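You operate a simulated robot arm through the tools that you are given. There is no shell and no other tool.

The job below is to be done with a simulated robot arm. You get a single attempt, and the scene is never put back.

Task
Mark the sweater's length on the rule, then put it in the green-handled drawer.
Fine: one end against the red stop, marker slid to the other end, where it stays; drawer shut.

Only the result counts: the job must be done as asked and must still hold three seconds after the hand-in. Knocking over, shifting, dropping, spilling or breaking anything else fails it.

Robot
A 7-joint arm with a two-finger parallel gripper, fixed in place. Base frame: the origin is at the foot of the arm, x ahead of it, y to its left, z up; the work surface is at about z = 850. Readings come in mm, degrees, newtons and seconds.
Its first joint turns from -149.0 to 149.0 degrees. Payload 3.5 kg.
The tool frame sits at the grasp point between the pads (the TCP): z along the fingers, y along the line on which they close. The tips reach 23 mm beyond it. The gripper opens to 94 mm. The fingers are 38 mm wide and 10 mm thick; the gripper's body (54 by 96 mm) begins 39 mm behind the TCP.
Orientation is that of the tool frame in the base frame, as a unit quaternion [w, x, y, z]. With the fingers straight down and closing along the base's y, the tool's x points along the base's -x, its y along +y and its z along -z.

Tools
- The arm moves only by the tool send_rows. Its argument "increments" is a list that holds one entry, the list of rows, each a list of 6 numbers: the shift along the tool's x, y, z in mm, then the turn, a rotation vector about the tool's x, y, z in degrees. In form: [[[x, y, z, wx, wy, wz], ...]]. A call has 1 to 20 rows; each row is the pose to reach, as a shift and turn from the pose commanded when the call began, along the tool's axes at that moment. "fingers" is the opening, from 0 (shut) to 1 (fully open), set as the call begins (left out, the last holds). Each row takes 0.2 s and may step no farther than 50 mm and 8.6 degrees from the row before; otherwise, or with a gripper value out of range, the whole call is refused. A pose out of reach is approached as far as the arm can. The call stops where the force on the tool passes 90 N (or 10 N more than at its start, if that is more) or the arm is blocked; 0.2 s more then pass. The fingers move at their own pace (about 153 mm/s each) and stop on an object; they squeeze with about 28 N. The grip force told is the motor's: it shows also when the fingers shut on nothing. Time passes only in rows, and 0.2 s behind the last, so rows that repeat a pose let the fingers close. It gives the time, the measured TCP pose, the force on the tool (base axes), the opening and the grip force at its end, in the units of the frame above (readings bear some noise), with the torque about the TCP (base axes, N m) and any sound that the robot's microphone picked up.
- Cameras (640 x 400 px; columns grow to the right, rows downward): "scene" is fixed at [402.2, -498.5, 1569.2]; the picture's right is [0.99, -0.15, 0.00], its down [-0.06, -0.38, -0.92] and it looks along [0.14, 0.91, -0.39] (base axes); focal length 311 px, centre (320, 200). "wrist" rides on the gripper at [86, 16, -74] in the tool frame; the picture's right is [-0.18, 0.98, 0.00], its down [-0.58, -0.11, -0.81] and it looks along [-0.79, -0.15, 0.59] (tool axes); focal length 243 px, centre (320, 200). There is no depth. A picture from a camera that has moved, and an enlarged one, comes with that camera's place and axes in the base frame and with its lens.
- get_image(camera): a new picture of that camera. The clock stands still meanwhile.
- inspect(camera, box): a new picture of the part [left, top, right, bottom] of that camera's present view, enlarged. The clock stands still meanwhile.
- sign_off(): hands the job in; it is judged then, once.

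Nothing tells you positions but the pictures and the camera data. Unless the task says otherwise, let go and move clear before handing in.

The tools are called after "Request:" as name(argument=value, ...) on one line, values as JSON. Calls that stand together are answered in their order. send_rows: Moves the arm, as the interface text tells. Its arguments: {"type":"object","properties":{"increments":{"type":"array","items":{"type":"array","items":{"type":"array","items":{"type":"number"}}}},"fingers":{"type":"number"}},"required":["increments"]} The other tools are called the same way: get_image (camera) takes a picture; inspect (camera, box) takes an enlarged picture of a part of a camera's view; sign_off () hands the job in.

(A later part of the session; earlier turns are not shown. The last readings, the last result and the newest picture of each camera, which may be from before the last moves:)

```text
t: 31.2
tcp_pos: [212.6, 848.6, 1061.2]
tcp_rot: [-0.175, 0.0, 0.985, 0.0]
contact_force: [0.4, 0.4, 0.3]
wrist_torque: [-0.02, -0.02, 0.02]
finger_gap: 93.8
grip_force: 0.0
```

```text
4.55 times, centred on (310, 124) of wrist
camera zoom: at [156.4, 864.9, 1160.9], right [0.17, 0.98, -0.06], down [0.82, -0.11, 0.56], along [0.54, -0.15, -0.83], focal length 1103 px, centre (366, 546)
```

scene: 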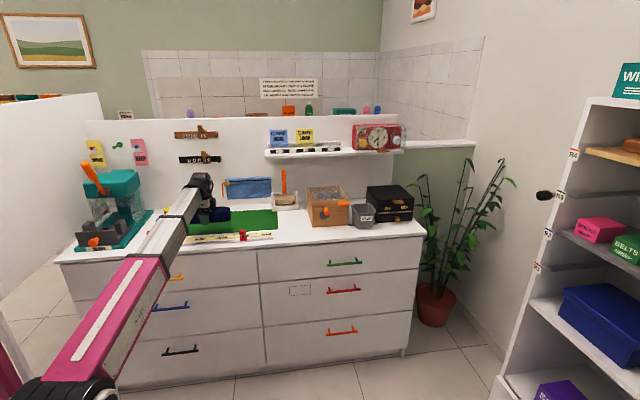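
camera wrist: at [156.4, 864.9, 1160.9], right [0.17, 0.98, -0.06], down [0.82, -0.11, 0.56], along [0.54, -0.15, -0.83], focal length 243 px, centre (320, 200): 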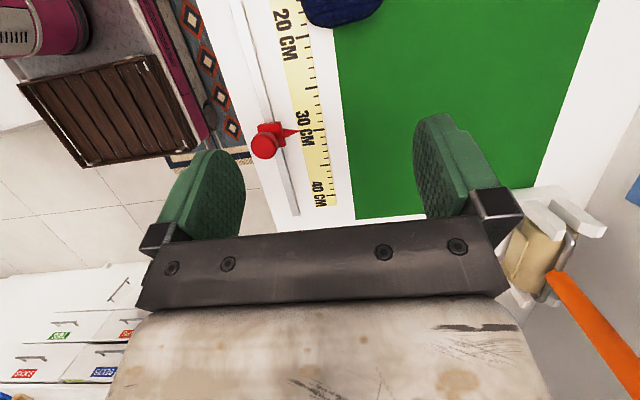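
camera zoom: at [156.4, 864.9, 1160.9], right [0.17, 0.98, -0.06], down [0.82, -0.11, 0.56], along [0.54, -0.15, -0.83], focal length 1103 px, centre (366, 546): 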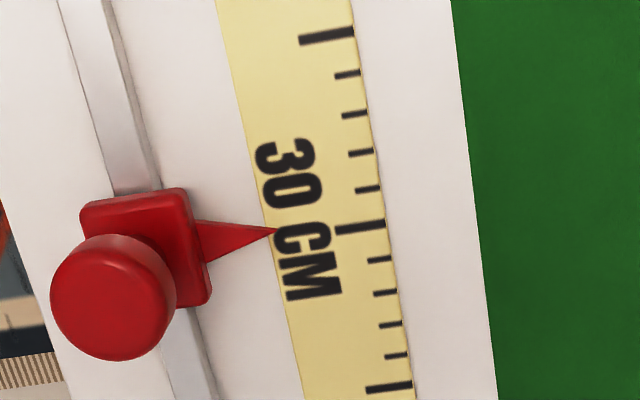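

In this near-vertical view the sweater's end sits at x≈149.7, on the 20 cm tick at ≈150.5. The pointer is at x≈247 and the knob is near (246, 768), z 890–905. I'll straighten the tool and move over the marker knob.

Request:
send_rows(increments=[[[0, 0, 0, 0, -5, 0], [0, 0, 0, 0, -10, 0], [0, 0, 0, 0, -15, 0], [0, 0, 0, 0, -20, 0], [0, 0, 0, 0, -20, 0]]], fingers=0.6)

Request:
send_rows(increments=[[[-15, -35, 0, 0, 0, 0], [-33, -70, 10, 0, 0, 0], [-33, -81, 40, 0, 0, 0], [-33, -81, 80, 0, 0, 0], [-33, -81, 110, 0, 0, 0], [-33, -81, 110, 0, 0, 0]]])

Request:
get_image(camera="wrist")

Request:
inspect(camera="scene", box=[205, 185, 301, 245])

```text
t: 32.4
tcp_pos: [211.3, 849.4, 1059.8]
tcp_rot: [0.001, 0.0, 1.0, 0.0]
contact_force: [0.3, 0.6, -0.5]
wrist_torque: [-0.03, -0.02, -0.02]
finger_gap: 56.2
grip_force: 0.0
```

```text
t: 33.8
tcp_pos: [244.9, 770.3, 949.5]
tcp_rot: [0.0, 0.0, 1.0, 0.0]
contact_force: [0.2, -1.0, 0.1]
wrist_torque: [0.03, 0.01, 0.0]
finger_gap: 56.2
grip_force: 0.1
```

```text
taken
camera wrist: at [157.4, 786.1, 1024.7], right [0.18, 0.98, 0.0], down [0.58, -0.11, 0.81], along [0.79, -0.15, -0.59], focal length 243 px, centre (320, 200)
```

wrist: 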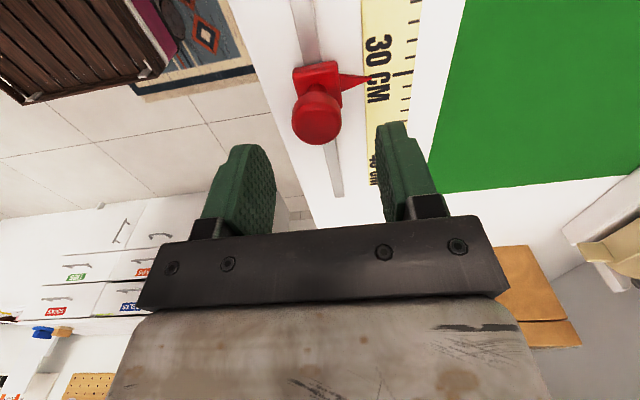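

```text
6.67 times, centred on (253, 215) of scene
camera zoom: at [402.2, -498.5, 1569.2], right [0.99, -0.15, 0.0], down [-0.06, -0.38, -0.92], along [0.14, 0.91, -0.39], focal length 2073 px, centre (767, 100)
```

zoom: 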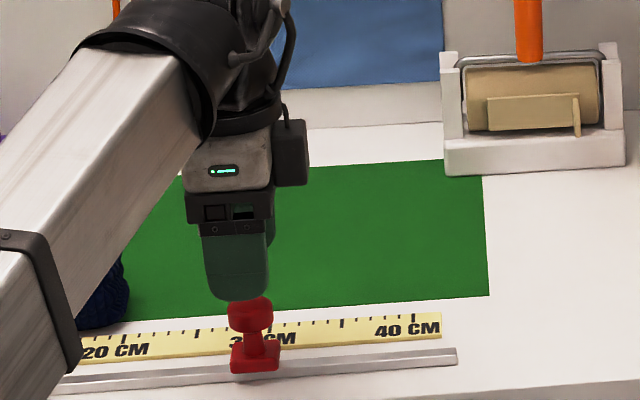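

Request:
send_rows(increments=[[[0, -2, 20, 0, 0, 0], [0, -2, 40, 0, 0, 0], [0, -2, 52, 0, 0, 0], [0, -2, 52, 0, 0, 0]]])

Request:
inspect(camera="scene", box=[205, 185, 301, 245])

Request:
get_image(camera="wrist")

```text
t: 34.8
tcp_pos: [243.6, 766.7, 895.7]
tcp_rot: [0.0, 0.0, 1.0, 0.0]
contact_force: [0.1, -0.8, 0.0]
wrist_torque: [0.03, 0.0, 0.01]
finger_gap: 56.3
grip_force: 0.0
```

```text
6.67 times, centred on (253, 215) of scene
camera zoom: at [402.2, -498.5, 1569.2], right [0.99, -0.15, 0.0], down [-0.06, -0.38, -0.92], along [0.14, 0.91, -0.39], focal length 2073 px, centre (767, 100)
```

zoom: 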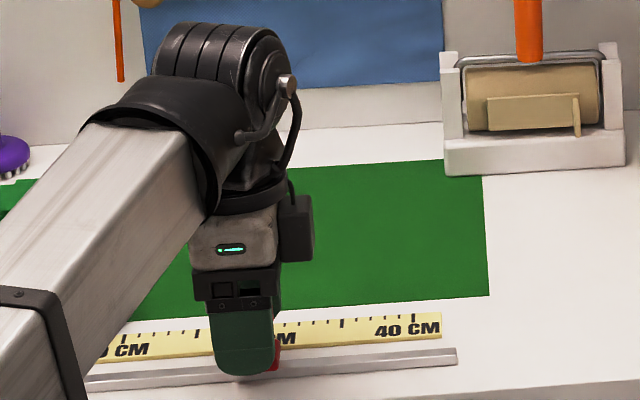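

```text
taken
camera wrist: at [156.8, 782.3, 971.5], right [0.18, 0.98, 0.0], down [0.58, -0.11, 0.81], along [0.79, -0.15, -0.59], focal length 243 px, centre (320, 200)
```

wrist: 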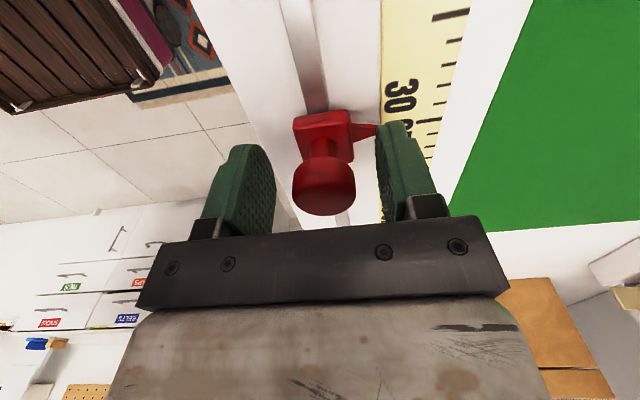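

Request:
send_rows(increments=[[[0, 0.5, -2, 0, 0, 0], [0, 0.5, -3, 0, 0, 0]]], fingers=0.38)

Request:
send_rows(increments=[[[0, 0, 0, 0, 0, 0], [0, 0, 0, 0, 0, 0], [0, 0, 0, 0, 0, 0]]], fingers=0)

Request:
inspect(camera="wrist", box=[230, 60, 430, 220])

```text
t: 35.4
tcp_pos: [244.2, 767.4, 900.3]
tcp_rot: [0.0, -0.001, 1.0, 0.0]
contact_force: [1.0, 0.3, 0.8]
wrist_torque: [0.01, 0.03, 0.02]
finger_gap: 35.7
grip_force: 0.2
```

```text
t: 36.2
tcp_pos: [242.8, 768.0, 899.8]
tcp_rot: [0.0, 0.0, 1.0, 0.0]
contact_force: [0.1, 15.6, 2.9]
wrist_torque: [0.14, 0.08, 0.06]
finger_gap: 29.4
grip_force: 44.9
```

```text
2.50 times, centred on (330, 140) of wrist
camera zoom: at [156.6, 783.7, 975.6], right [0.18, 0.98, 0.0], down [0.58, -0.11, 0.81], along [0.79, -0.15, -0.59], focal length 606 px, centre (295, 350)
```

zoom: 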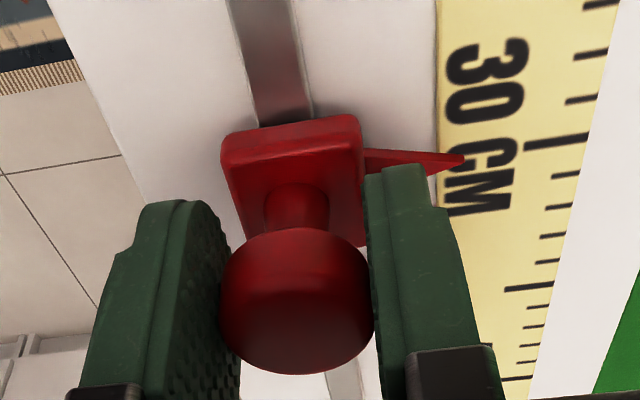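

The knob is gripped. I'll ease the sideways load and slide the marker toward the sweater end in small steps.

Request:
send_rows(increments=[[[0, 0.7, 0, 0, 0, 0], [2, 0.7, 0, 0, 0, 0], [6, 0.7, 0, 0, 0, 0]]])

Request:
inspect(camera="wrist", box=[230, 60, 430, 220])

```text
t: 37.0
tcp_pos: [238.1, 768.1, 900.7]
tcp_rot: [0.0, 0.0, 1.0, -0.001]
contact_force: [0.5, 14.9, 3.2]
wrist_torque: [0.32, -0.02, 0.07]
finger_gap: 29.7
grip_force: 44.8
```

```text
2.50 times, centred on (330, 140) of wrist
camera zoom: at [150.5, 783.9, 975.6], right [0.18, 0.98, 0.0], down [0.58, -0.11, 0.81], along [0.79, -0.15, -0.59], focal length 606 px, centre (295, 350)
```

zoom: 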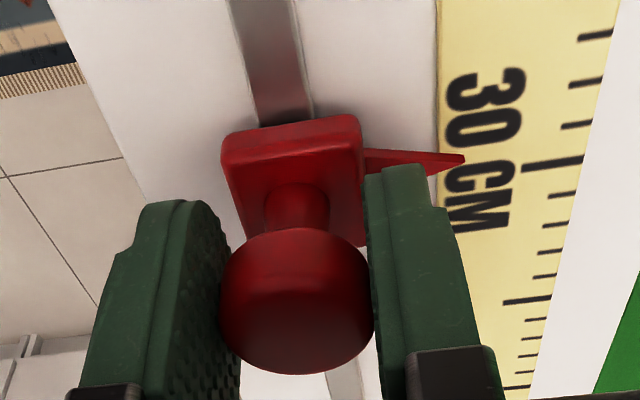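

Request:
send_rows(increments=[[[5, 1, 0, 0, 0, 0], [13, 1, 0, 0, 0, 0], [23, 1, 0, 0, 0, 0], [33, 1, 0, 0, 0, 0], [43, 1, 0, 0, 0, 0], [53, 1, 0, 0, 0, 0], [63, 1, 0, 0, 0, 0], [73, 1, 0, 0, 0, 0], [80, 1, 0, 0, 0, 0], [84, 1, 0, 0, 0, 0], [84, 1, 0, 0, 0, 0]]])

Request:
get_image(camera="wrist")

Request:
inspect(camera="wrist", box=[230, 60, 430, 220])

Request:
inspect(camera="scene", box=[165, 185, 261, 245])

```text
t: 39.4
tcp_pos: [154.0, 768.4, 899.8]
tcp_rot: [0.0, 0.0, 1.0, -0.001]
contact_force: [-0.9, -9.5, 7.6]
wrist_torque: [0.1, -0.27, -0.08]
finger_gap: 29.6
grip_force: 44.9
```

```text
taken
camera wrist: at [66.4, 784.0, 975.6], right [0.18, 0.98, 0.0], down [0.58, -0.11, 0.81], along [0.79, -0.15, -0.59], focal length 243 px, centre (320, 200)
```

wrist: 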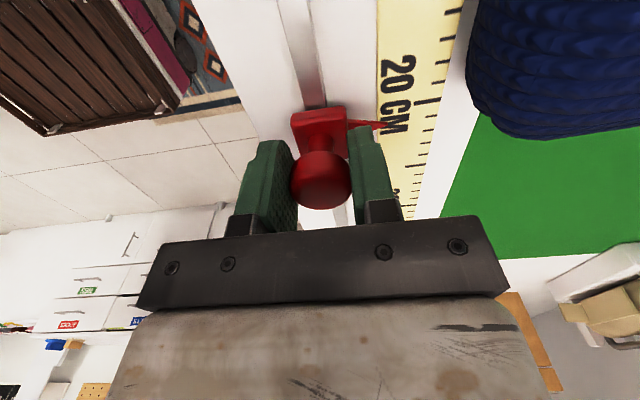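

```text
2.50 times, centred on (330, 140) of wrist
camera zoom: at [66.4, 784.0, 975.6], right [0.18, 0.98, 0.0], down [0.58, -0.11, 0.81], along [0.79, -0.15, -0.59], focal length 606 px, centre (295, 350)
```

zoom: 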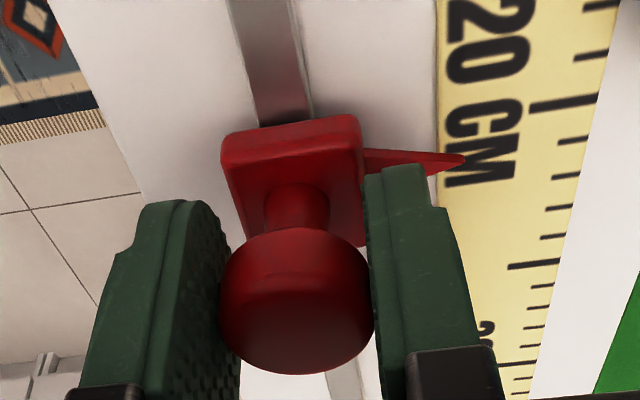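

```text
6.67 times, centred on (213, 215) of scene
camera zoom: at [402.2, -498.5, 1569.2], right [0.99, -0.15, 0.0], down [-0.06, -0.38, -0.92], along [0.14, 0.91, -0.39], focal length 2073 px, centre (1033, 100)
```

zoom: 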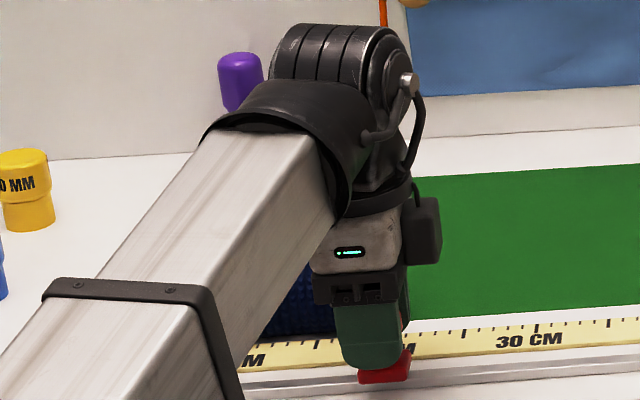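

The pointer is now about 8 mm right of the target. I'll slide 7 mm more, release and check from above.

Request:
send_rows(increments=[[[3, -0.5, 0, 0, 0, 0], [6, -0.5, 0, 0, 0, 0], [7.5, -0.5, 0, 0, 0, 0], [7.5, -0.5, 0, 0, 0, 0]]])

Request:
send_rows(increments=[[[0, 0, 0, 0, 0, 0], [0, 0, 0, 0, 0, 0]]], fingers=0.55)

Request:
send_rows(increments=[[[0, 0, -20, 0, 0, 0], [0, 0, -50, 0, 0, 0], [0, 0, -90, 0, 0, 0], [-20, 10, -120, 0, 0, 0], [-40, 30, -150, 0, 0, 0], [-65, 60, -160, 0, 0, 0], [-65, 70, -160, 0, 0, 0]]])

Request:
send_rows(increments=[[[0, 0, 0, 0, 8, 0], [0, 0, 0, 0, 16, 0], [0, 0, 0, 0, 24, 0], [0, 0, 0, 0, 30, 0], [0, 0, 0, 0, 30, 0]]])

Request:
get_image(camera="wrist")

```text
t: 40.4
tcp_pos: [146.2, 768.1, 900.9]
tcp_rot: [0.0, 0.0, 1.0, 0.0]
contact_force: [0.5, -11.6, 2.1]
wrist_torque: [-0.09, -0.03, 0.06]
finger_gap: 29.6
grip_force: 45.0
```

```text
t: 41.0
tcp_pos: [145.6, 768.0, 900.2]
tcp_rot: [0.0, 0.0, 1.0, 0.0]
contact_force: [0.4, -0.3, -0.2]
wrist_torque: [-0.01, 0.01, -0.01]
finger_gap: 51.8
grip_force: 0.0
```

```text
t: 42.6
tcp_pos: [211.7, 838.2, 1059.6]
tcp_rot: [0.0, 0.001, 1.0, 0.0]
contact_force: [-0.3, -0.3, -0.1]
wrist_torque: [0.02, 0.0, 0.02]
finger_gap: 51.8
grip_force: 0.1
```

```text
t: 43.8
tcp_pos: [207.7, 842.9, 1052.0]
tcp_rot: [-0.258, 0.002, 0.966, 0.008]
contact_force: [0.1, -0.6, -0.9]
wrist_torque: [-0.02, -0.04, -0.02]
finger_gap: 51.8
grip_force: 0.1
out of reach, approached as far as the arm can: row 4, 5
```

```text
taken
camera wrist: at [169.6, 858.5, 1160.4], right [0.17, 0.98, -0.08], down [0.91, -0.12, 0.41], along [0.39, -0.14, -0.91], focal length 243 px, centre (320, 200)
```

wrist: 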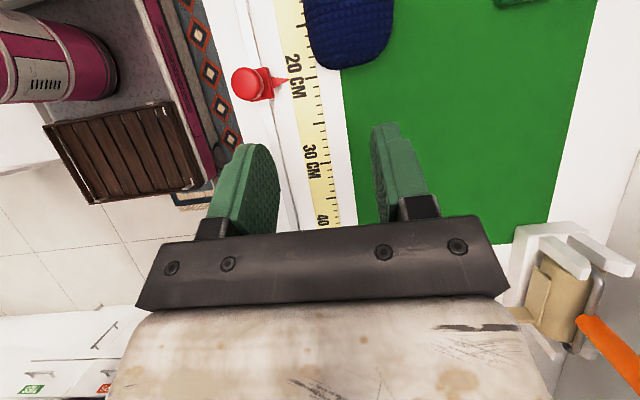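

Request:
inspect(camera="wrist", box=[220, 30, 396, 140])

Request:
inspect(camera="wrist", box=[260, 40, 350, 100])

```text
3.64 times, centred on (308, 85) of wrist
camera zoom: at [169.6, 858.5, 1160.4], right [0.17, 0.98, -0.08], down [0.91, -0.12, 0.41], along [0.39, -0.14, -0.91], focal length 882 px, centre (364, 618)
```

zoom: 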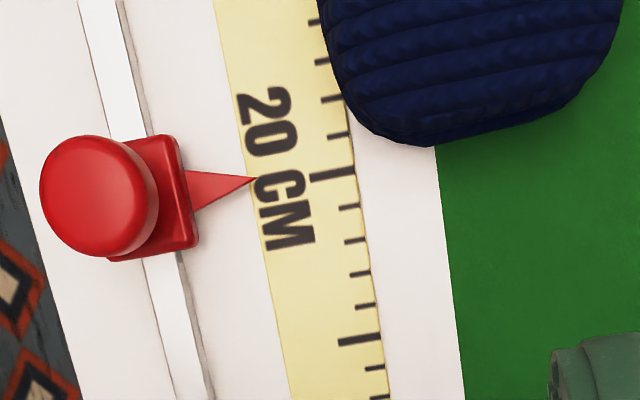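

```text
6.67 times, centred on (305, 70) of wrist
camera zoom: at [169.6, 858.5, 1160.4], right [0.17, 0.98, -0.08], down [0.91, -0.12, 0.41], along [0.39, -0.14, -0.91], focal length 1618 px, centre (420, 1067)
```

zoom: 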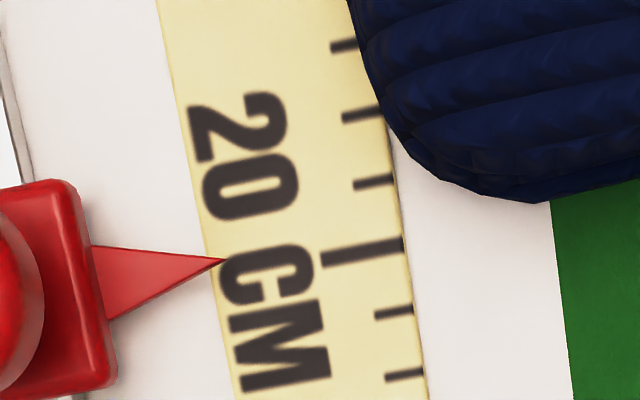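

The pointer is close, within a couple of mm. I'll shift the camera directly above that x for a cleaner comparison.

Request:
send_rows(increments=[[[10, 0, 6, 0, -2, 0], [20, 0, 11, 0, -4, 0], [20, 0, 11, 0, -5, 0], [20, 0, 11, 0, -5, 0]]])

Request:
inspect(camera="wrist", box=[220, 10, 396, 120])

```text
t: 44.8
tcp_pos: [183.9, 842.9, 1053.1]
tcp_rot: [-0.216, -0.001, 0.976, 0.0]
contact_force: [-0.4, 1.1, 0.4]
wrist_torque: [0.0, 0.0, -0.01]
finger_gap: 51.9
grip_force: 0.0
```

```text
3.64 times, centred on (308, 65) of wrist
camera zoom: at [137.5, 859.2, 1157.5], right [0.17, 0.98, -0.08], down [0.87, -0.11, 0.49], along [0.47, -0.15, -0.87], focal length 882 px, centre (364, 691)
```

zoom: 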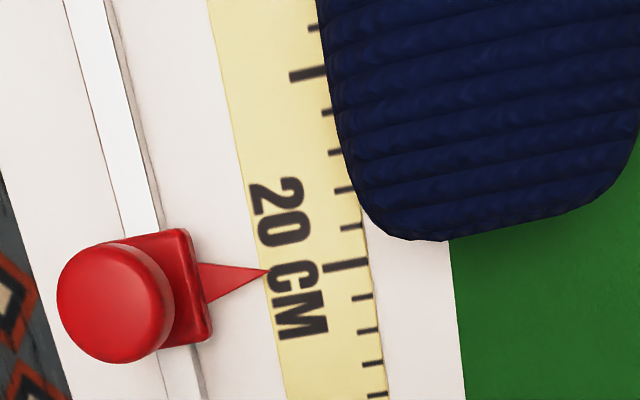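

The pointer is within about 1–2 mm of the sweater's end, so the marker is set and I'll leave it. Next is the drawer, so I'll look closely at the green handle.

Request:
inspect(camera="scene", box=[300, 235, 388, 290])

Request:
inspect(camera="scene", box=[250, 200, 430, 312])

Request:
inspect(camera="scene", box=[165, 195, 261, 255])

```text
7.27 times, centred on (344, 262) of scene
camera zoom: at [402.2, -498.5, 1569.2], right [0.99, -0.15, 0.0], down [-0.06, -0.38, -0.92], along [0.14, 0.91, -0.39], focal length 2261 px, centre (146, -254)
```

zoom: 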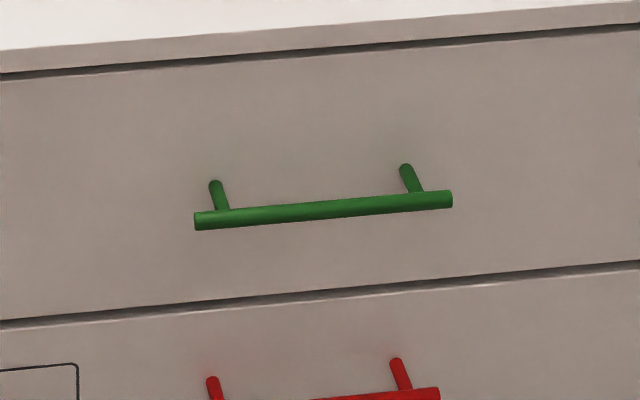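

```text
3.56 times, centred on (340, 256) of scene
camera zoom: at [402.2, -498.5, 1569.2], right [0.99, -0.15, 0.0], down [-0.06, -0.38, -0.92], along [0.14, 0.91, -0.39], focal length 1106 px, centre (249, 1)
```

zoom: 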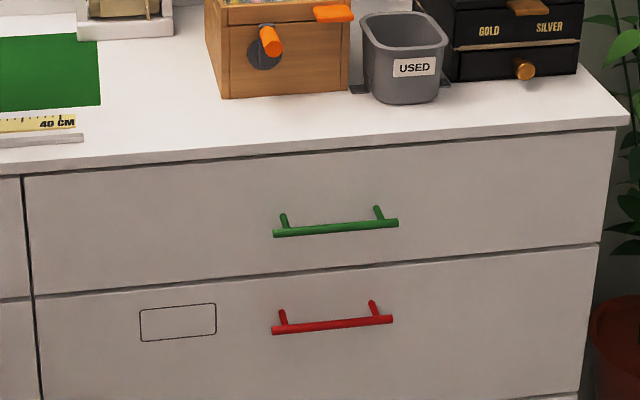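

```text
6.67 times, centred on (213, 225) of scene
camera zoom: at [402.2, -498.5, 1569.2], right [0.99, -0.15, 0.0], down [-0.06, -0.38, -0.92], along [0.14, 0.91, -0.39], focal length 2073 px, centre (1033, 33)
```

zoom: 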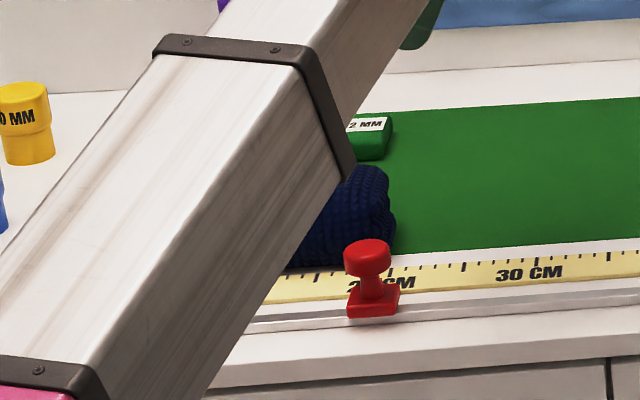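

The handle bar is near y≈677, z≈749, spanning x 622–780, with its posts at x≈634 and 760 and about 25 mm clearance behind it. I'll straighten the tool and move out in front of that drawer, staying high.

Request:
send_rows(increments=[[[0, 0, 0, 0, -6, 0], [0, 0, 0, 0, -12, 0], [0, 0, 0, 0, -18, 0], [0, 0, 0, 0, -25, 0], [0, 0, 0, 0, -25, 0]]], fingers=1)

Request:
send_rows(increments=[[[-38, -22, -10, 0, 0, 0], [-76, -44, -10, 0, 0, 0], [-114, -66, -10, 0, 0, 0], [-152, -88, -10, 0, 0, 0], [-190, -110, -10, 0, 0, 0], [-228, -132, -10, 0, 0, 0], [-266, -154, -10, 0, 0, 0], [-304, -176, -10, 0, 0, 0], [-342, -198, -10, 0, 0, 0], [-380, -220, -10, 0, 0, 0], [-380, -220, -10, 0, 0, 0]]])

Request:
get_image(camera="wrist")

Request:
get_image(camera="scene")

```text
t: 46.0
tcp_pos: [184.4, 842.5, 1053.9]
tcp_rot: [0.002, 0.0, 1.0, 0.0]
contact_force: [-0.4, -0.5, -0.1]
wrist_torque: [0.0, -0.03, 0.02]
finger_gap: 93.9
grip_force: 0.1
```

```text
t: 48.4
tcp_pos: [564.6, 623.8, 1063.0]
tcp_rot: [0.0, 0.0, 1.0, 0.0]
contact_force: [-0.2, -0.6, -0.2]
wrist_torque: [0.01, 0.03, 0.01]
finger_gap: 94.1
grip_force: 0.1
```

```text
taken
camera wrist: at [478.1, 639.7, 1139.7], right [0.18, 0.98, 0.0], down [0.58, -0.11, 0.81], along [0.79, -0.15, -0.59], focal length 243 px, centre (320, 200)
```

wrist: 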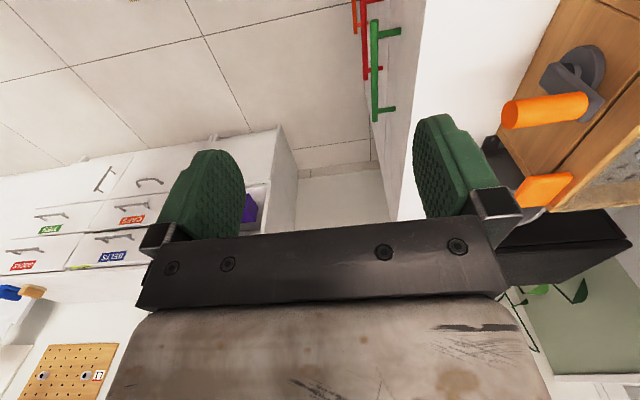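

```text
taken
```

scene: 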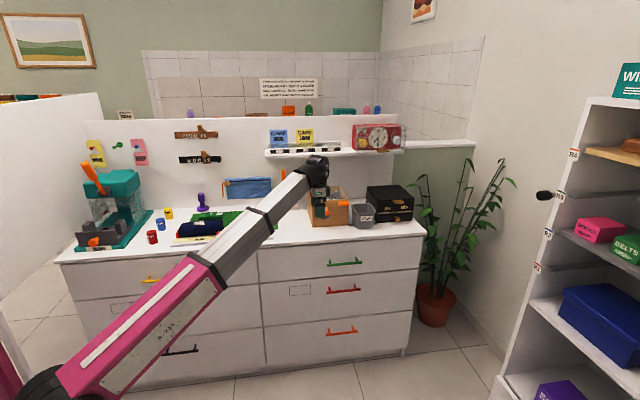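

The wrist view puts the bench and drawer face at y≈727 and the bar at about y≈690, z≈740, x 616–779. I'll go lower for a closer look before hooking it.

Request:
send_rows(increments=[[[-10, 5, 40, 0, 0, 0], [-20, 10, 80, 0, 0, 0], [-30, 16, 120, 0, 0, 0], [-35, 16, 150, 0, 0, 0], [-35, 16, 150, 0, 0, 0]]])

Request:
get_image(camera="wrist")

Request:
inspect(camera="wrist", box=[300, 0, 460, 160])

```text
t: 49.6
tcp_pos: [601.5, 640.0, 911.9]
tcp_rot: [-0.001, 0.0, 1.0, 0.0]
contact_force: [-0.6, 0.6, -0.3]
wrist_torque: [0.01, 0.02, 0.04]
finger_gap: 94.0
grip_force: 0.0
```

```text
taken
camera wrist: at [514.4, 656.1, 987.6], right [0.18, 0.98, 0.0], down [0.58, -0.11, 0.81], along [0.79, -0.15, -0.59], focal length 243 px, centre (320, 200)
```

wrist: 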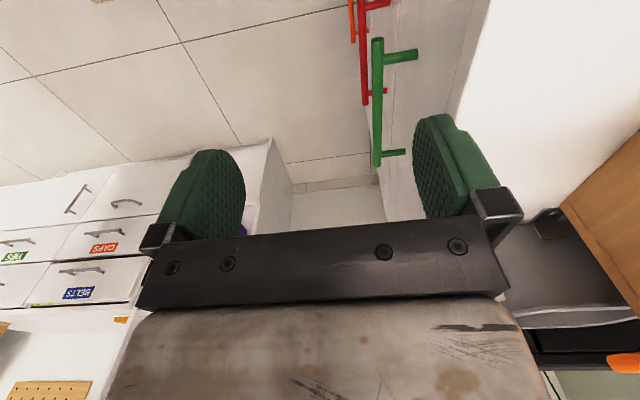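

```text
2.50 times, centred on (380, 80) of wrist
camera zoom: at [514.4, 656.1, 987.6], right [0.18, 0.98, 0.0], down [0.58, -0.11, 0.81], along [0.79, -0.15, -0.59], focal length 606 px, centre (170, 500)
```

zoom: 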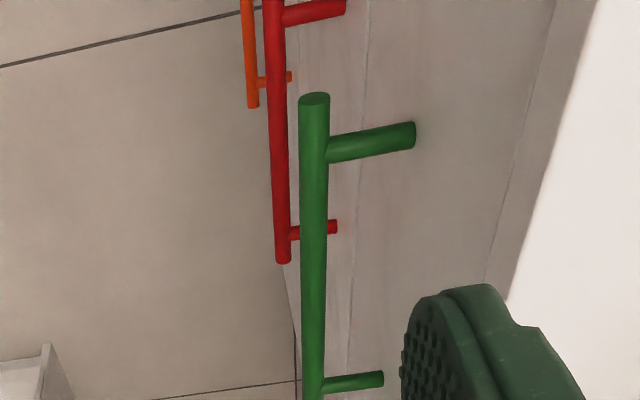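

The bar is at y≈691 with the face at y≈727, leaving about 30 mm behind it. I'll lower with the rear finger in that gap.

Request:
send_rows(increments=[[[-35, 10, 0, 0, 0, 0], [-66, 20, 0, 0, 0, 0], [-66, 20, 30, 0, 0, 0], [-66, 20, 65, 0, 0, 0], [-66, 20, 95, 0, 0, 0], [-66, 20, 115, 0, 0, 0], [-66, 20, 115, 0, 0, 0]]])

Request:
get_image(camera="wrist")

Request:
inspect(camera="scene", box=[280, 200, 408, 280])

```text
t: 51.2
tcp_pos: [666.1, 661.1, 797.4]
tcp_rot: [0.0, -0.001, 1.0, 0.0]
contact_force: [-0.5, -0.1, 0.0]
wrist_torque: [-0.03, 0.01, -0.01]
finger_gap: 94.1
grip_force: 0.0
```

```text
taken
camera wrist: at [580.1, 676.3, 873.0], right [0.18, 0.98, 0.0], down [0.58, -0.11, 0.81], along [0.79, -0.15, -0.59], focal length 243 px, centre (320, 200)
```

wrist: 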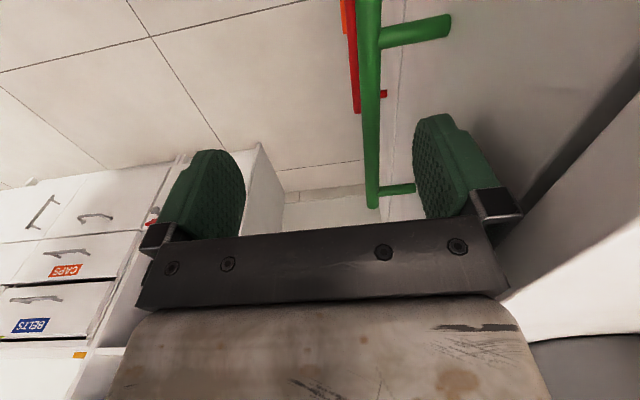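

```text
5.00 times, centred on (344, 240) of scene
camera zoom: at [402.2, -498.5, 1569.2], right [0.99, -0.15, 0.0], down [-0.06, -0.38, -0.92], along [0.14, 0.91, -0.39], focal length 1555 px, centre (200, 0)
```

zoom: 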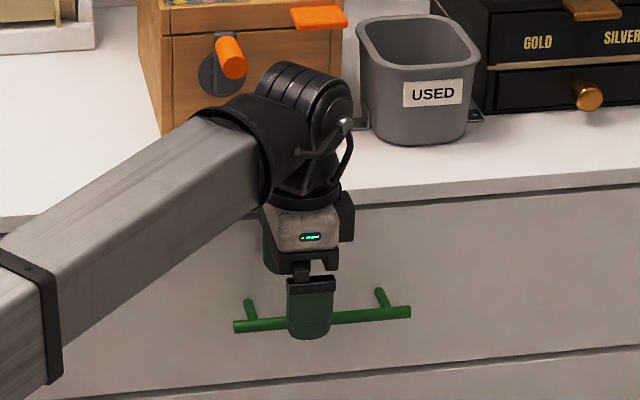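

Request:
send_rows(increments=[[[0, 0, 15, 0, 0, 0], [0, 0, 30, 0, 0, 0], [0, 0, 45, 0, 0, 0], [0, 0, 54, 0, 0, 0], [0, 0, 54, 0, 0, 0]]])

Request:
get_image(camera="wrist")

Request:
inspect(camera="scene", box=[280, 200, 408, 280])

```text
t: 52.4
tcp_pos: [666.9, 659.2, 744.1]
tcp_rot: [0.0, 0.0, 1.0, 0.0]
contact_force: [-0.3, -0.5, 0.0]
wrist_torque: [0.0, -0.03, 0.0]
finger_gap: 93.9
grip_force: 0.1
```

```text
taken
camera wrist: at [579.9, 675.4, 819.6], right [0.18, 0.98, 0.0], down [0.58, -0.11, 0.81], along [0.79, -0.15, -0.59], focal length 243 px, centre (320, 200)
```

wrist: 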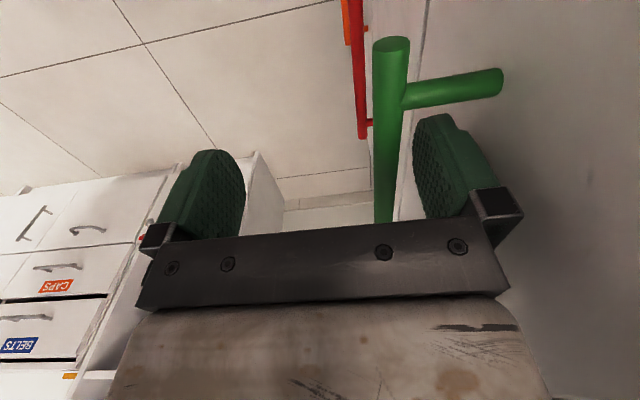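

```text
5.00 times, centred on (344, 240) of scene
camera zoom: at [402.2, -498.5, 1569.2], right [0.99, -0.15, 0.0], down [-0.06, -0.38, -0.92], along [0.14, 0.91, -0.39], focal length 1555 px, centre (200, 0)
```

zoom: 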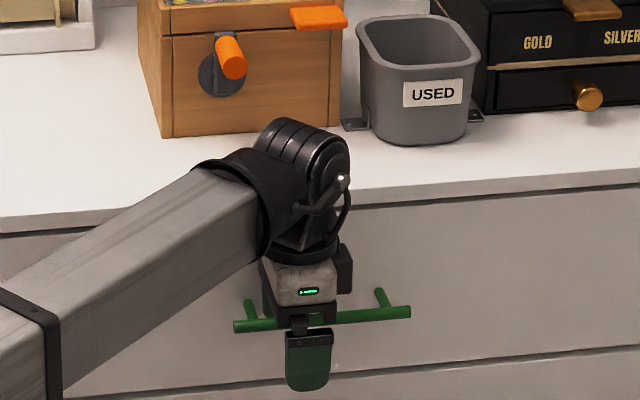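

The bar is now between the fingers. I'll close on it, which also starts the drawer.

Request:
send_rows(increments=[[[0, 0, 0, 0, 0, 0], [0, 0, 0, 0, 0, 0], [0, 0, 0, 0, 0, 0], [0, 0, 0, 0, 0, 0]]], fingers=0)

Request:
get_image(camera="wrist")

```text
t: 53.4
tcp_pos: [667.0, 659.1, 743.9]
tcp_rot: [0.001, 0.0, 1.0, 0.001]
contact_force: [-1.7, 0.2, -4.3]
wrist_torque: [3.36, -0.63, 0.22]
finger_gap: 31.1
grip_force: 28.0
```

```text
taken
camera wrist: at [579.9, 675.6, 819.6], right [0.18, 0.98, 0.0], down [0.58, -0.11, 0.81], along [0.79, -0.15, -0.59], focal length 243 px, centre (320, 200)
```

wrist: 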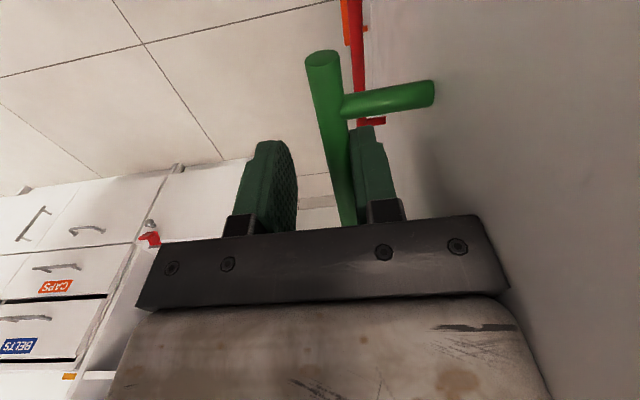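

The drawer moved out about 20 mm, but its face is now bearing on the gripper body. I'll open partway so only the rear finger hooks the bar, then pull.

Request:
send_rows(increments=[[[0, 0, 0, 0, 0, 0], [0, -4, 0, 0, 0, 0], [0, -10, 0, 0, 0, 0], [0, -20, 0, 0, 0, 0]]], fingers=0.65)

Request:
get_image(camera="wrist")

```text
t: 54.4
tcp_pos: [666.2, 638.9, 743.2]
tcp_rot: [0.0, 0.001, 1.0, 0.0]
contact_force: [-0.1, 0.3, 0.2]
wrist_torque: [0.02, -0.03, -0.03]
finger_gap: 61.4
grip_force: 0.1
```

```text
taken
camera wrist: at [579.3, 654.3, 818.4], right [0.19, 0.98, 0.0], down [0.58, -0.11, 0.81], along [0.79, -0.15, -0.59], focal length 243 px, centre (320, 200)
```

wrist: 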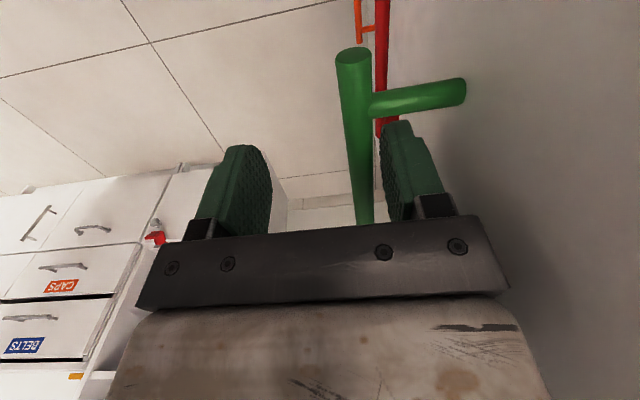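

Request:
send_rows(increments=[[[0, -6, 0, 0, 0, 0], [0, -16, 0, 0, 0, 0], [0, -30, 0, 0, 0, 0], [0, -45, 0, 0, 0, 0], [0, -60, 0, 0, 0, 0], [0, -75, 0, 0, 0, 0], [0, -90, 0, 0, 0, 0], [0, -105, 0, 0, 0, 0], [0, -120, 0, 0, 0, 0], [0, -132, 0, 0, 0, 0], [0, -140, 0, 0, 0, 0], [0, -144, 0, 0, 0, 0]]])

Request:
get_image(camera="wrist")

Request:
get_image(camera="scene")

```text
t: 57.0
tcp_pos: [668.3, 495.0, 742.3]
tcp_rot: [0.001, 0.001, 1.0, 0.0]
contact_force: [-0.4, -0.4, -0.5]
wrist_torque: [-0.04, 0.02, -0.01]
finger_gap: 61.1
grip_force: 0.2
```

```text
taken
camera wrist: at [579.7, 510.0, 818.2], right [0.18, 0.98, 0.0], down [0.58, -0.11, 0.81], along [0.79, -0.15, -0.59], focal length 243 px, centre (320, 200)
```

wrist: 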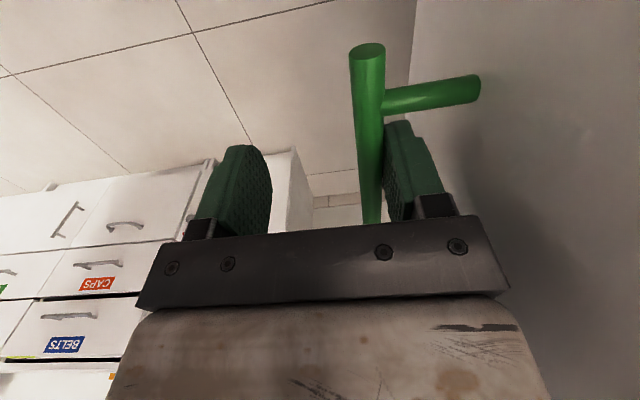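

```text
taken
```

scene: 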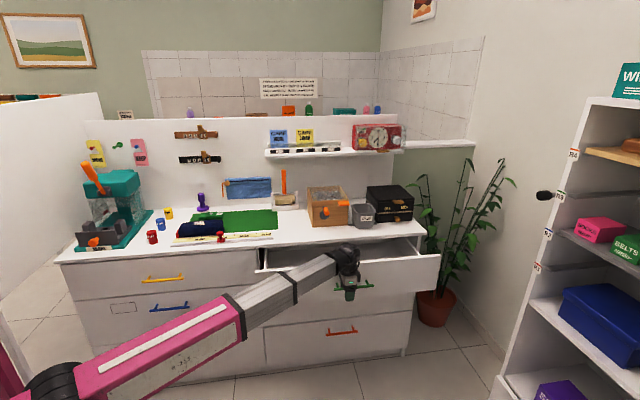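

The drawer slides freely and is open about 170 mm. I'll pull it about 80 mm farther.

Request:
send_rows(increments=[[[0, -6, 0, 0, 0, 0], [0, -16, 0, 0, 0, 0], [0, -30, 0, 0, 0, 0], [0, -45, 0, 0, 0, 0], [0, -60, 0, 0, 0, 0], [0, -70, 0, 0, 0, 0], [0, -77, 0, 0, 0, 0], [0, -80, 0, 0, 0, 0]]])

Request:
inspect(camera="scene", box=[240, 210, 450, 330])

Request:
get_image(camera="wrist")

```text
t: 58.8
tcp_pos: [665.7, 416.6, 743.3]
tcp_rot: [0.0, -0.001, 1.0, 0.0]
contact_force: [-0.3, 0.3, 0.6]
wrist_torque: [-0.02, 0.05, -0.03]
finger_gap: 61.7
grip_force: 0.6
```

```text
3.05 times, centred on (345, 270) of scene
camera zoom: at [402.2, -498.5, 1569.2], right [0.99, -0.15, 0.0], down [-0.06, -0.38, -0.92], along [0.14, 0.91, -0.39], focal length 948 px, centre (244, -13)
```

zoom: 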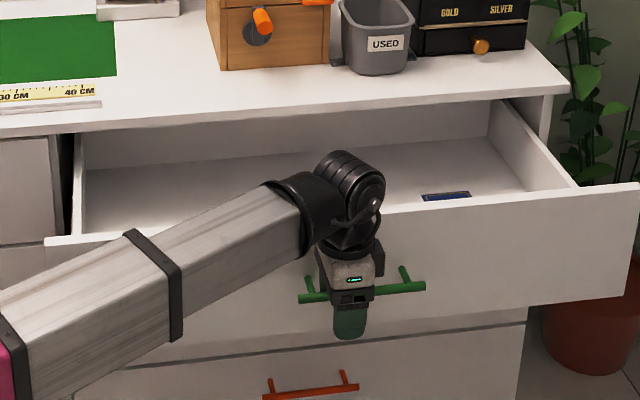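

```text
taken
camera wrist: at [579.6, 431.2, 818.1], right [0.18, 0.98, 0.0], down [0.58, -0.11, 0.81], along [0.79, -0.15, -0.59], focal length 243 px, centre (320, 200)
```

wrist: 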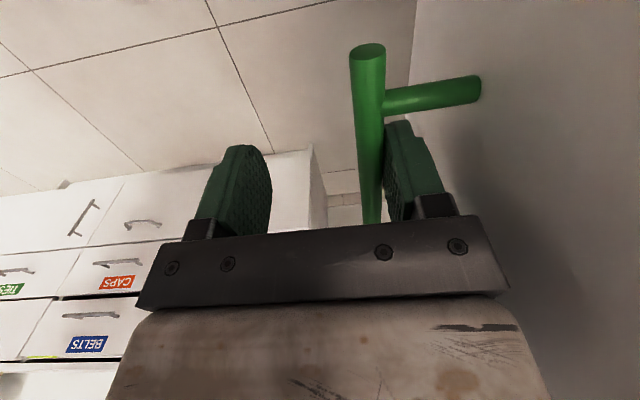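

The drawer is open about 250 mm and there is a small blue item in its right part to avoid. I'll unhook and rise.

Request:
send_rows(increments=[[[0, 3, 0, 0, 0, 0], [0, 3, -15, 0, 0, 0], [0, 3, -40, 0, 0, 0], [0, 3, -80, 0, 0, 0], [0, 3, -120, 0, 0, 0], [0, 3, -165, 0, 0, 0], [0, 3, -210, 0, 0, 0], [0, 3, -250, 0, 0, 0], [0, 3, -250, 0, 0, 0]]])

Request:
inspect(camera="scene", box=[240, 210, 450, 330])

Request:
get_image(camera="wrist")

```text
t: 60.8
tcp_pos: [665.0, 418.1, 992.1]
tcp_rot: [0.0, 0.0, 1.0, 0.0]
contact_force: [-0.4, -1.0, -0.2]
wrist_torque: [-0.01, -0.01, -0.02]
finger_gap: 61.0
grip_force: 0.1
```

```text
3.05 times, centred on (345, 270) of scene
camera zoom: at [402.2, -498.5, 1569.2], right [0.99, -0.15, 0.0], down [-0.06, -0.38, -0.92], along [0.14, 0.91, -0.39], focal length 948 px, centre (244, -13)
```

zoom: 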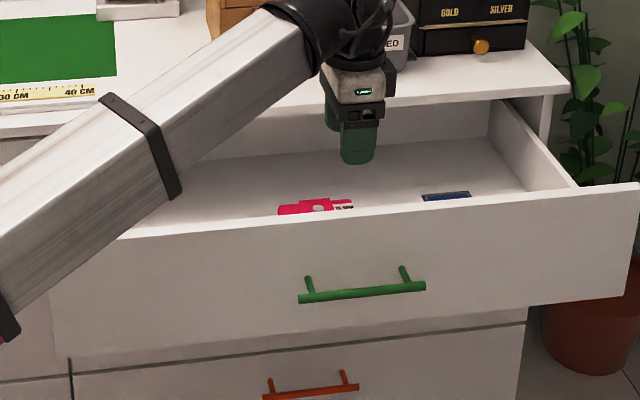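

```text
taken
camera wrist: at [578.9, 434.1, 1068.4], right [0.18, 0.98, 0.0], down [0.58, -0.11, 0.81], along [0.79, -0.15, -0.59], focal length 243 px, centre (320, 200)
```

wrist: 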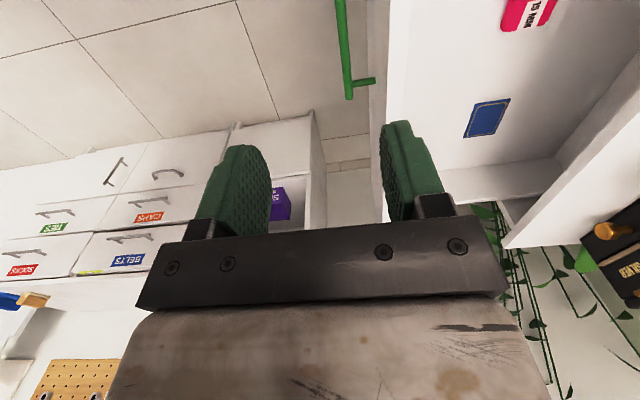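

The drawer holds a red labelled box near (710, 680) and a blue card near (908, 695), so its left part should suit the sweater. I'll check that on the way back.

Request:
send_rows(increments=[[[33, 18, -4, 0, 0, 0], [66, 36, -8, 0, 0, 0], [99, 54, -12, 0, 0, 0], [132, 72, -16, 0, 0, 0], [165, 90, -20, 0, 0, 0], [198, 108, -24, 0, 0, 0], [231, 126, -28, 0, 0, 0], [265, 142, -28, 0, 0, 0], [300, 142, -28, 0, 0, 0], [300, 142, -28, 0, 0, 0]]], fingers=1)

Request:
get_image(camera="wrist")

Request:
get_image(camera="scene")

```text
t: 63.0
tcp_pos: [367.3, 562.2, 1020.2]
tcp_rot: [0.0, 0.001, 1.0, -0.001]
contact_force: [0.0, 0.4, 0.3]
wrist_torque: [0.01, -0.01, 0.03]
finger_gap: 93.9
grip_force: 0.2
```

```text
taken
camera wrist: at [280.0, 578.2, 1096.2], right [0.19, 0.98, 0.0], down [0.58, -0.11, 0.81], along [0.79, -0.15, -0.59], focal length 243 px, centre (320, 200)
```

wrist: 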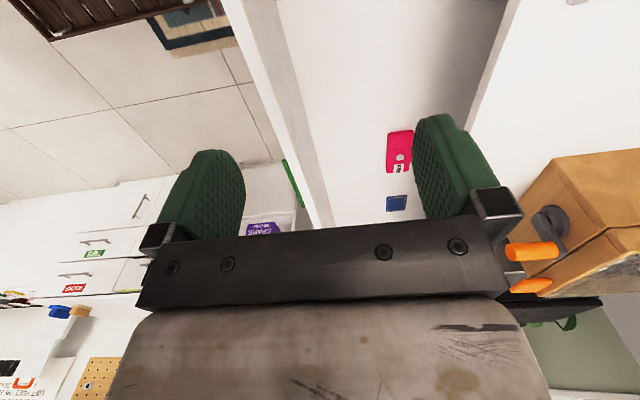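

```text
taken
```

scene: 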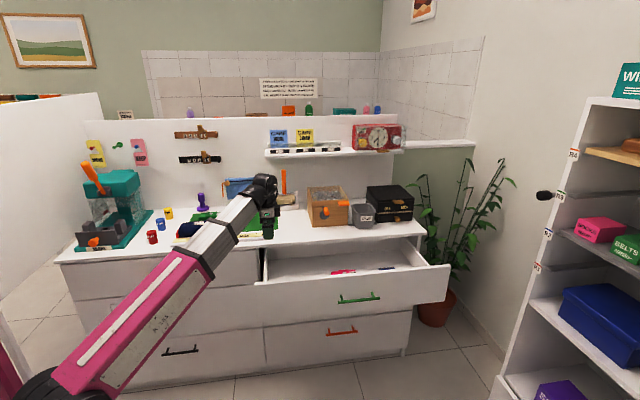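

The left part of the drawer is clear, with the red box starting near x≈620. I'll set the sweater down around (480, 590), so I go back now to pick it up.

Request:
send_rows(increments=[[[29, 28, 0, 0, 0, 0], [58, 57, 0, 0, 0, 0], [87, 85, 0, 0, 0, 0], [116, 114, 0, 0, 0, 0], [145, 142, 0, 0, 0, 0], [174, 171, 0, 0, 0, 0], [203, 199, 0, 0, 0, 0], [232, 228, 0, 0, 0, 0], [261, 256, 0, 0, 0, 0], [290, 285, 5, 0, 0, 0], [317, 312, 20, 0, 0, 0], [317, 312, 20, 0, 0, 0]]], fingers=1)

Request:
get_image(camera="wrist")

Request:
inspect(camera="scene", box=[150, 160, 278, 250])

```text
t: 65.6
tcp_pos: [46.7, 869.2, 1001.4]
tcp_rot: [-0.001, 0.001, 1.0, 0.001]
contact_force: [0.5, -0.6, -0.9]
wrist_torque: [-0.01, 0.01, -0.01]
finger_gap: 93.9
grip_force: 0.0
```

```text
taken
camera wrist: at [-39.8, 885.8, 1077.0], right [0.19, 0.98, 0.0], down [0.58, -0.11, 0.81], along [0.79, -0.15, -0.59], focal length 243 px, centre (320, 200)
```

wrist: 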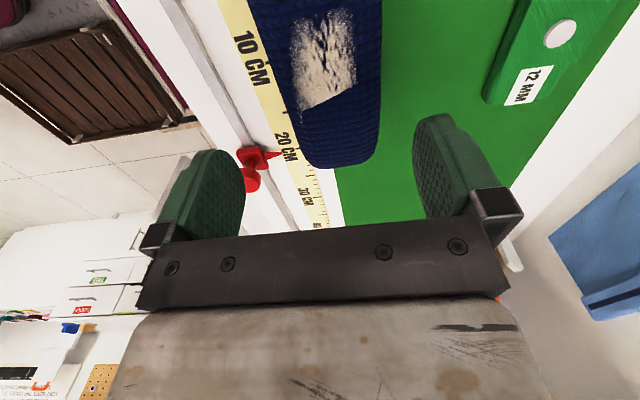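

```text
4.44 times, centred on (214, 205) of scene
camera zoom: at [402.2, -498.5, 1569.2], right [0.99, -0.15, 0.0], down [-0.06, -0.38, -0.92], along [0.14, 0.91, -0.39], focal length 1382 px, centre (791, 178)
```

zoom: 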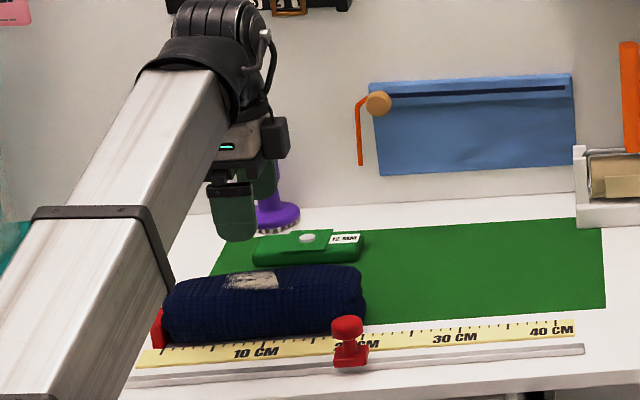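

The sweater is centred at about y≈875. I'll descend with the fingers either side of it, staying just above the rule.

Request:
send_rows(increments=[[[-2, 5, 30, 0, 0, 0], [-2, 5, 65, 0, 0, 0], [-2, 5, 90, 0, 0, 0], [-2, 5, 108, 0, 0, 0], [-2, 5, 118, 0, 0, 0], [-2, 5, 122, 0, 0, 0], [-2, 5, 122, 0, 0, 0]]], fingers=1)

Request:
inspect(camera="scene", box=[150, 170, 278, 250])

```text
t: 67.2
tcp_pos: [51.0, 876.2, 877.2]
tcp_rot: [0.0, 0.0, 1.0, 0.0]
contact_force: [0.0, -0.3, 0.3]
wrist_torque: [0.0, 0.03, 0.0]
finger_gap: 93.9
grip_force: 0.1
```

```text
5.00 times, centred on (214, 210) of scene
camera zoom: at [402.2, -498.5, 1569.2], right [0.99, -0.15, 0.0], down [-0.06, -0.38, -0.92], along [0.14, 0.91, -0.39], focal length 1555 px, centre (850, 150)
```

zoom: 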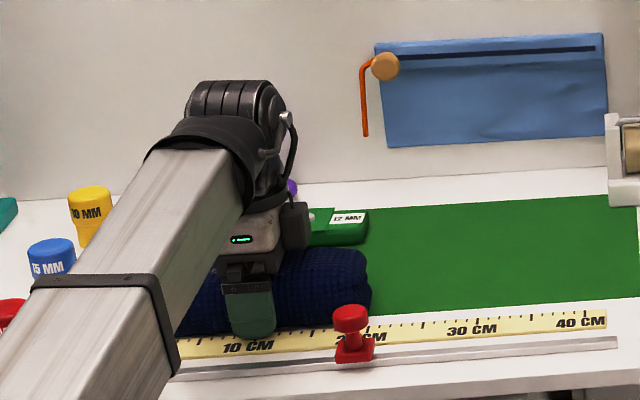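

Request:
send_rows(increments=[[[0, 0, 0, 0, 0, 0], [0, 0, 0, 0, 0, 0], [0, 0, 0, 0, 0, 0], [0, 0, 0, 0, 0, 0]]], fingers=0)

Request:
send_rows(increments=[[[0, 0, -2, 0, 0, 0], [0, 0, -5, 0, 0, 0], [0, 0, -9, 0, 0, 0], [0, 0, -14, 0, 0, 0], [0, 0, -20, 0, 0, 0]]])

Request:
inspect(camera="scene", box=[150, 170, 278, 250])

```text
t: 68.2
tcp_pos: [53.5, 877.3, 878.6]
tcp_rot: [0.0, -0.001, 1.0, 0.0]
contact_force: [1.0, 0.4, 0.1]
wrist_torque: [0.06, -0.02, -0.02]
finger_gap: 81.8
grip_force: 28.7
```

```text
t: 69.4
tcp_pos: [51.7, 876.4, 899.4]
tcp_rot: [0.0, 0.0, 1.0, 0.0]
contact_force: [-1.3, -0.6, -1.9]
wrist_torque: [-0.02, -0.01, 0.0]
finger_gap: 82.0
grip_force: 27.7
```

```text
5.00 times, centred on (214, 210) of scene
camera zoom: at [402.2, -498.5, 1569.2], right [0.99, -0.15, 0.0], down [-0.06, -0.38, -0.92], along [0.14, 0.91, -0.39], focal length 1555 px, centre (850, 150)
```

zoom: 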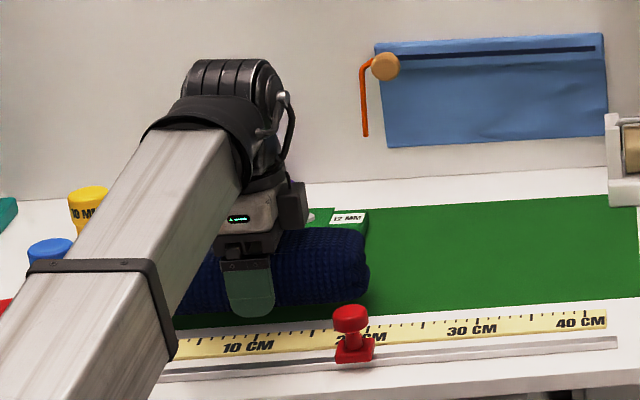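

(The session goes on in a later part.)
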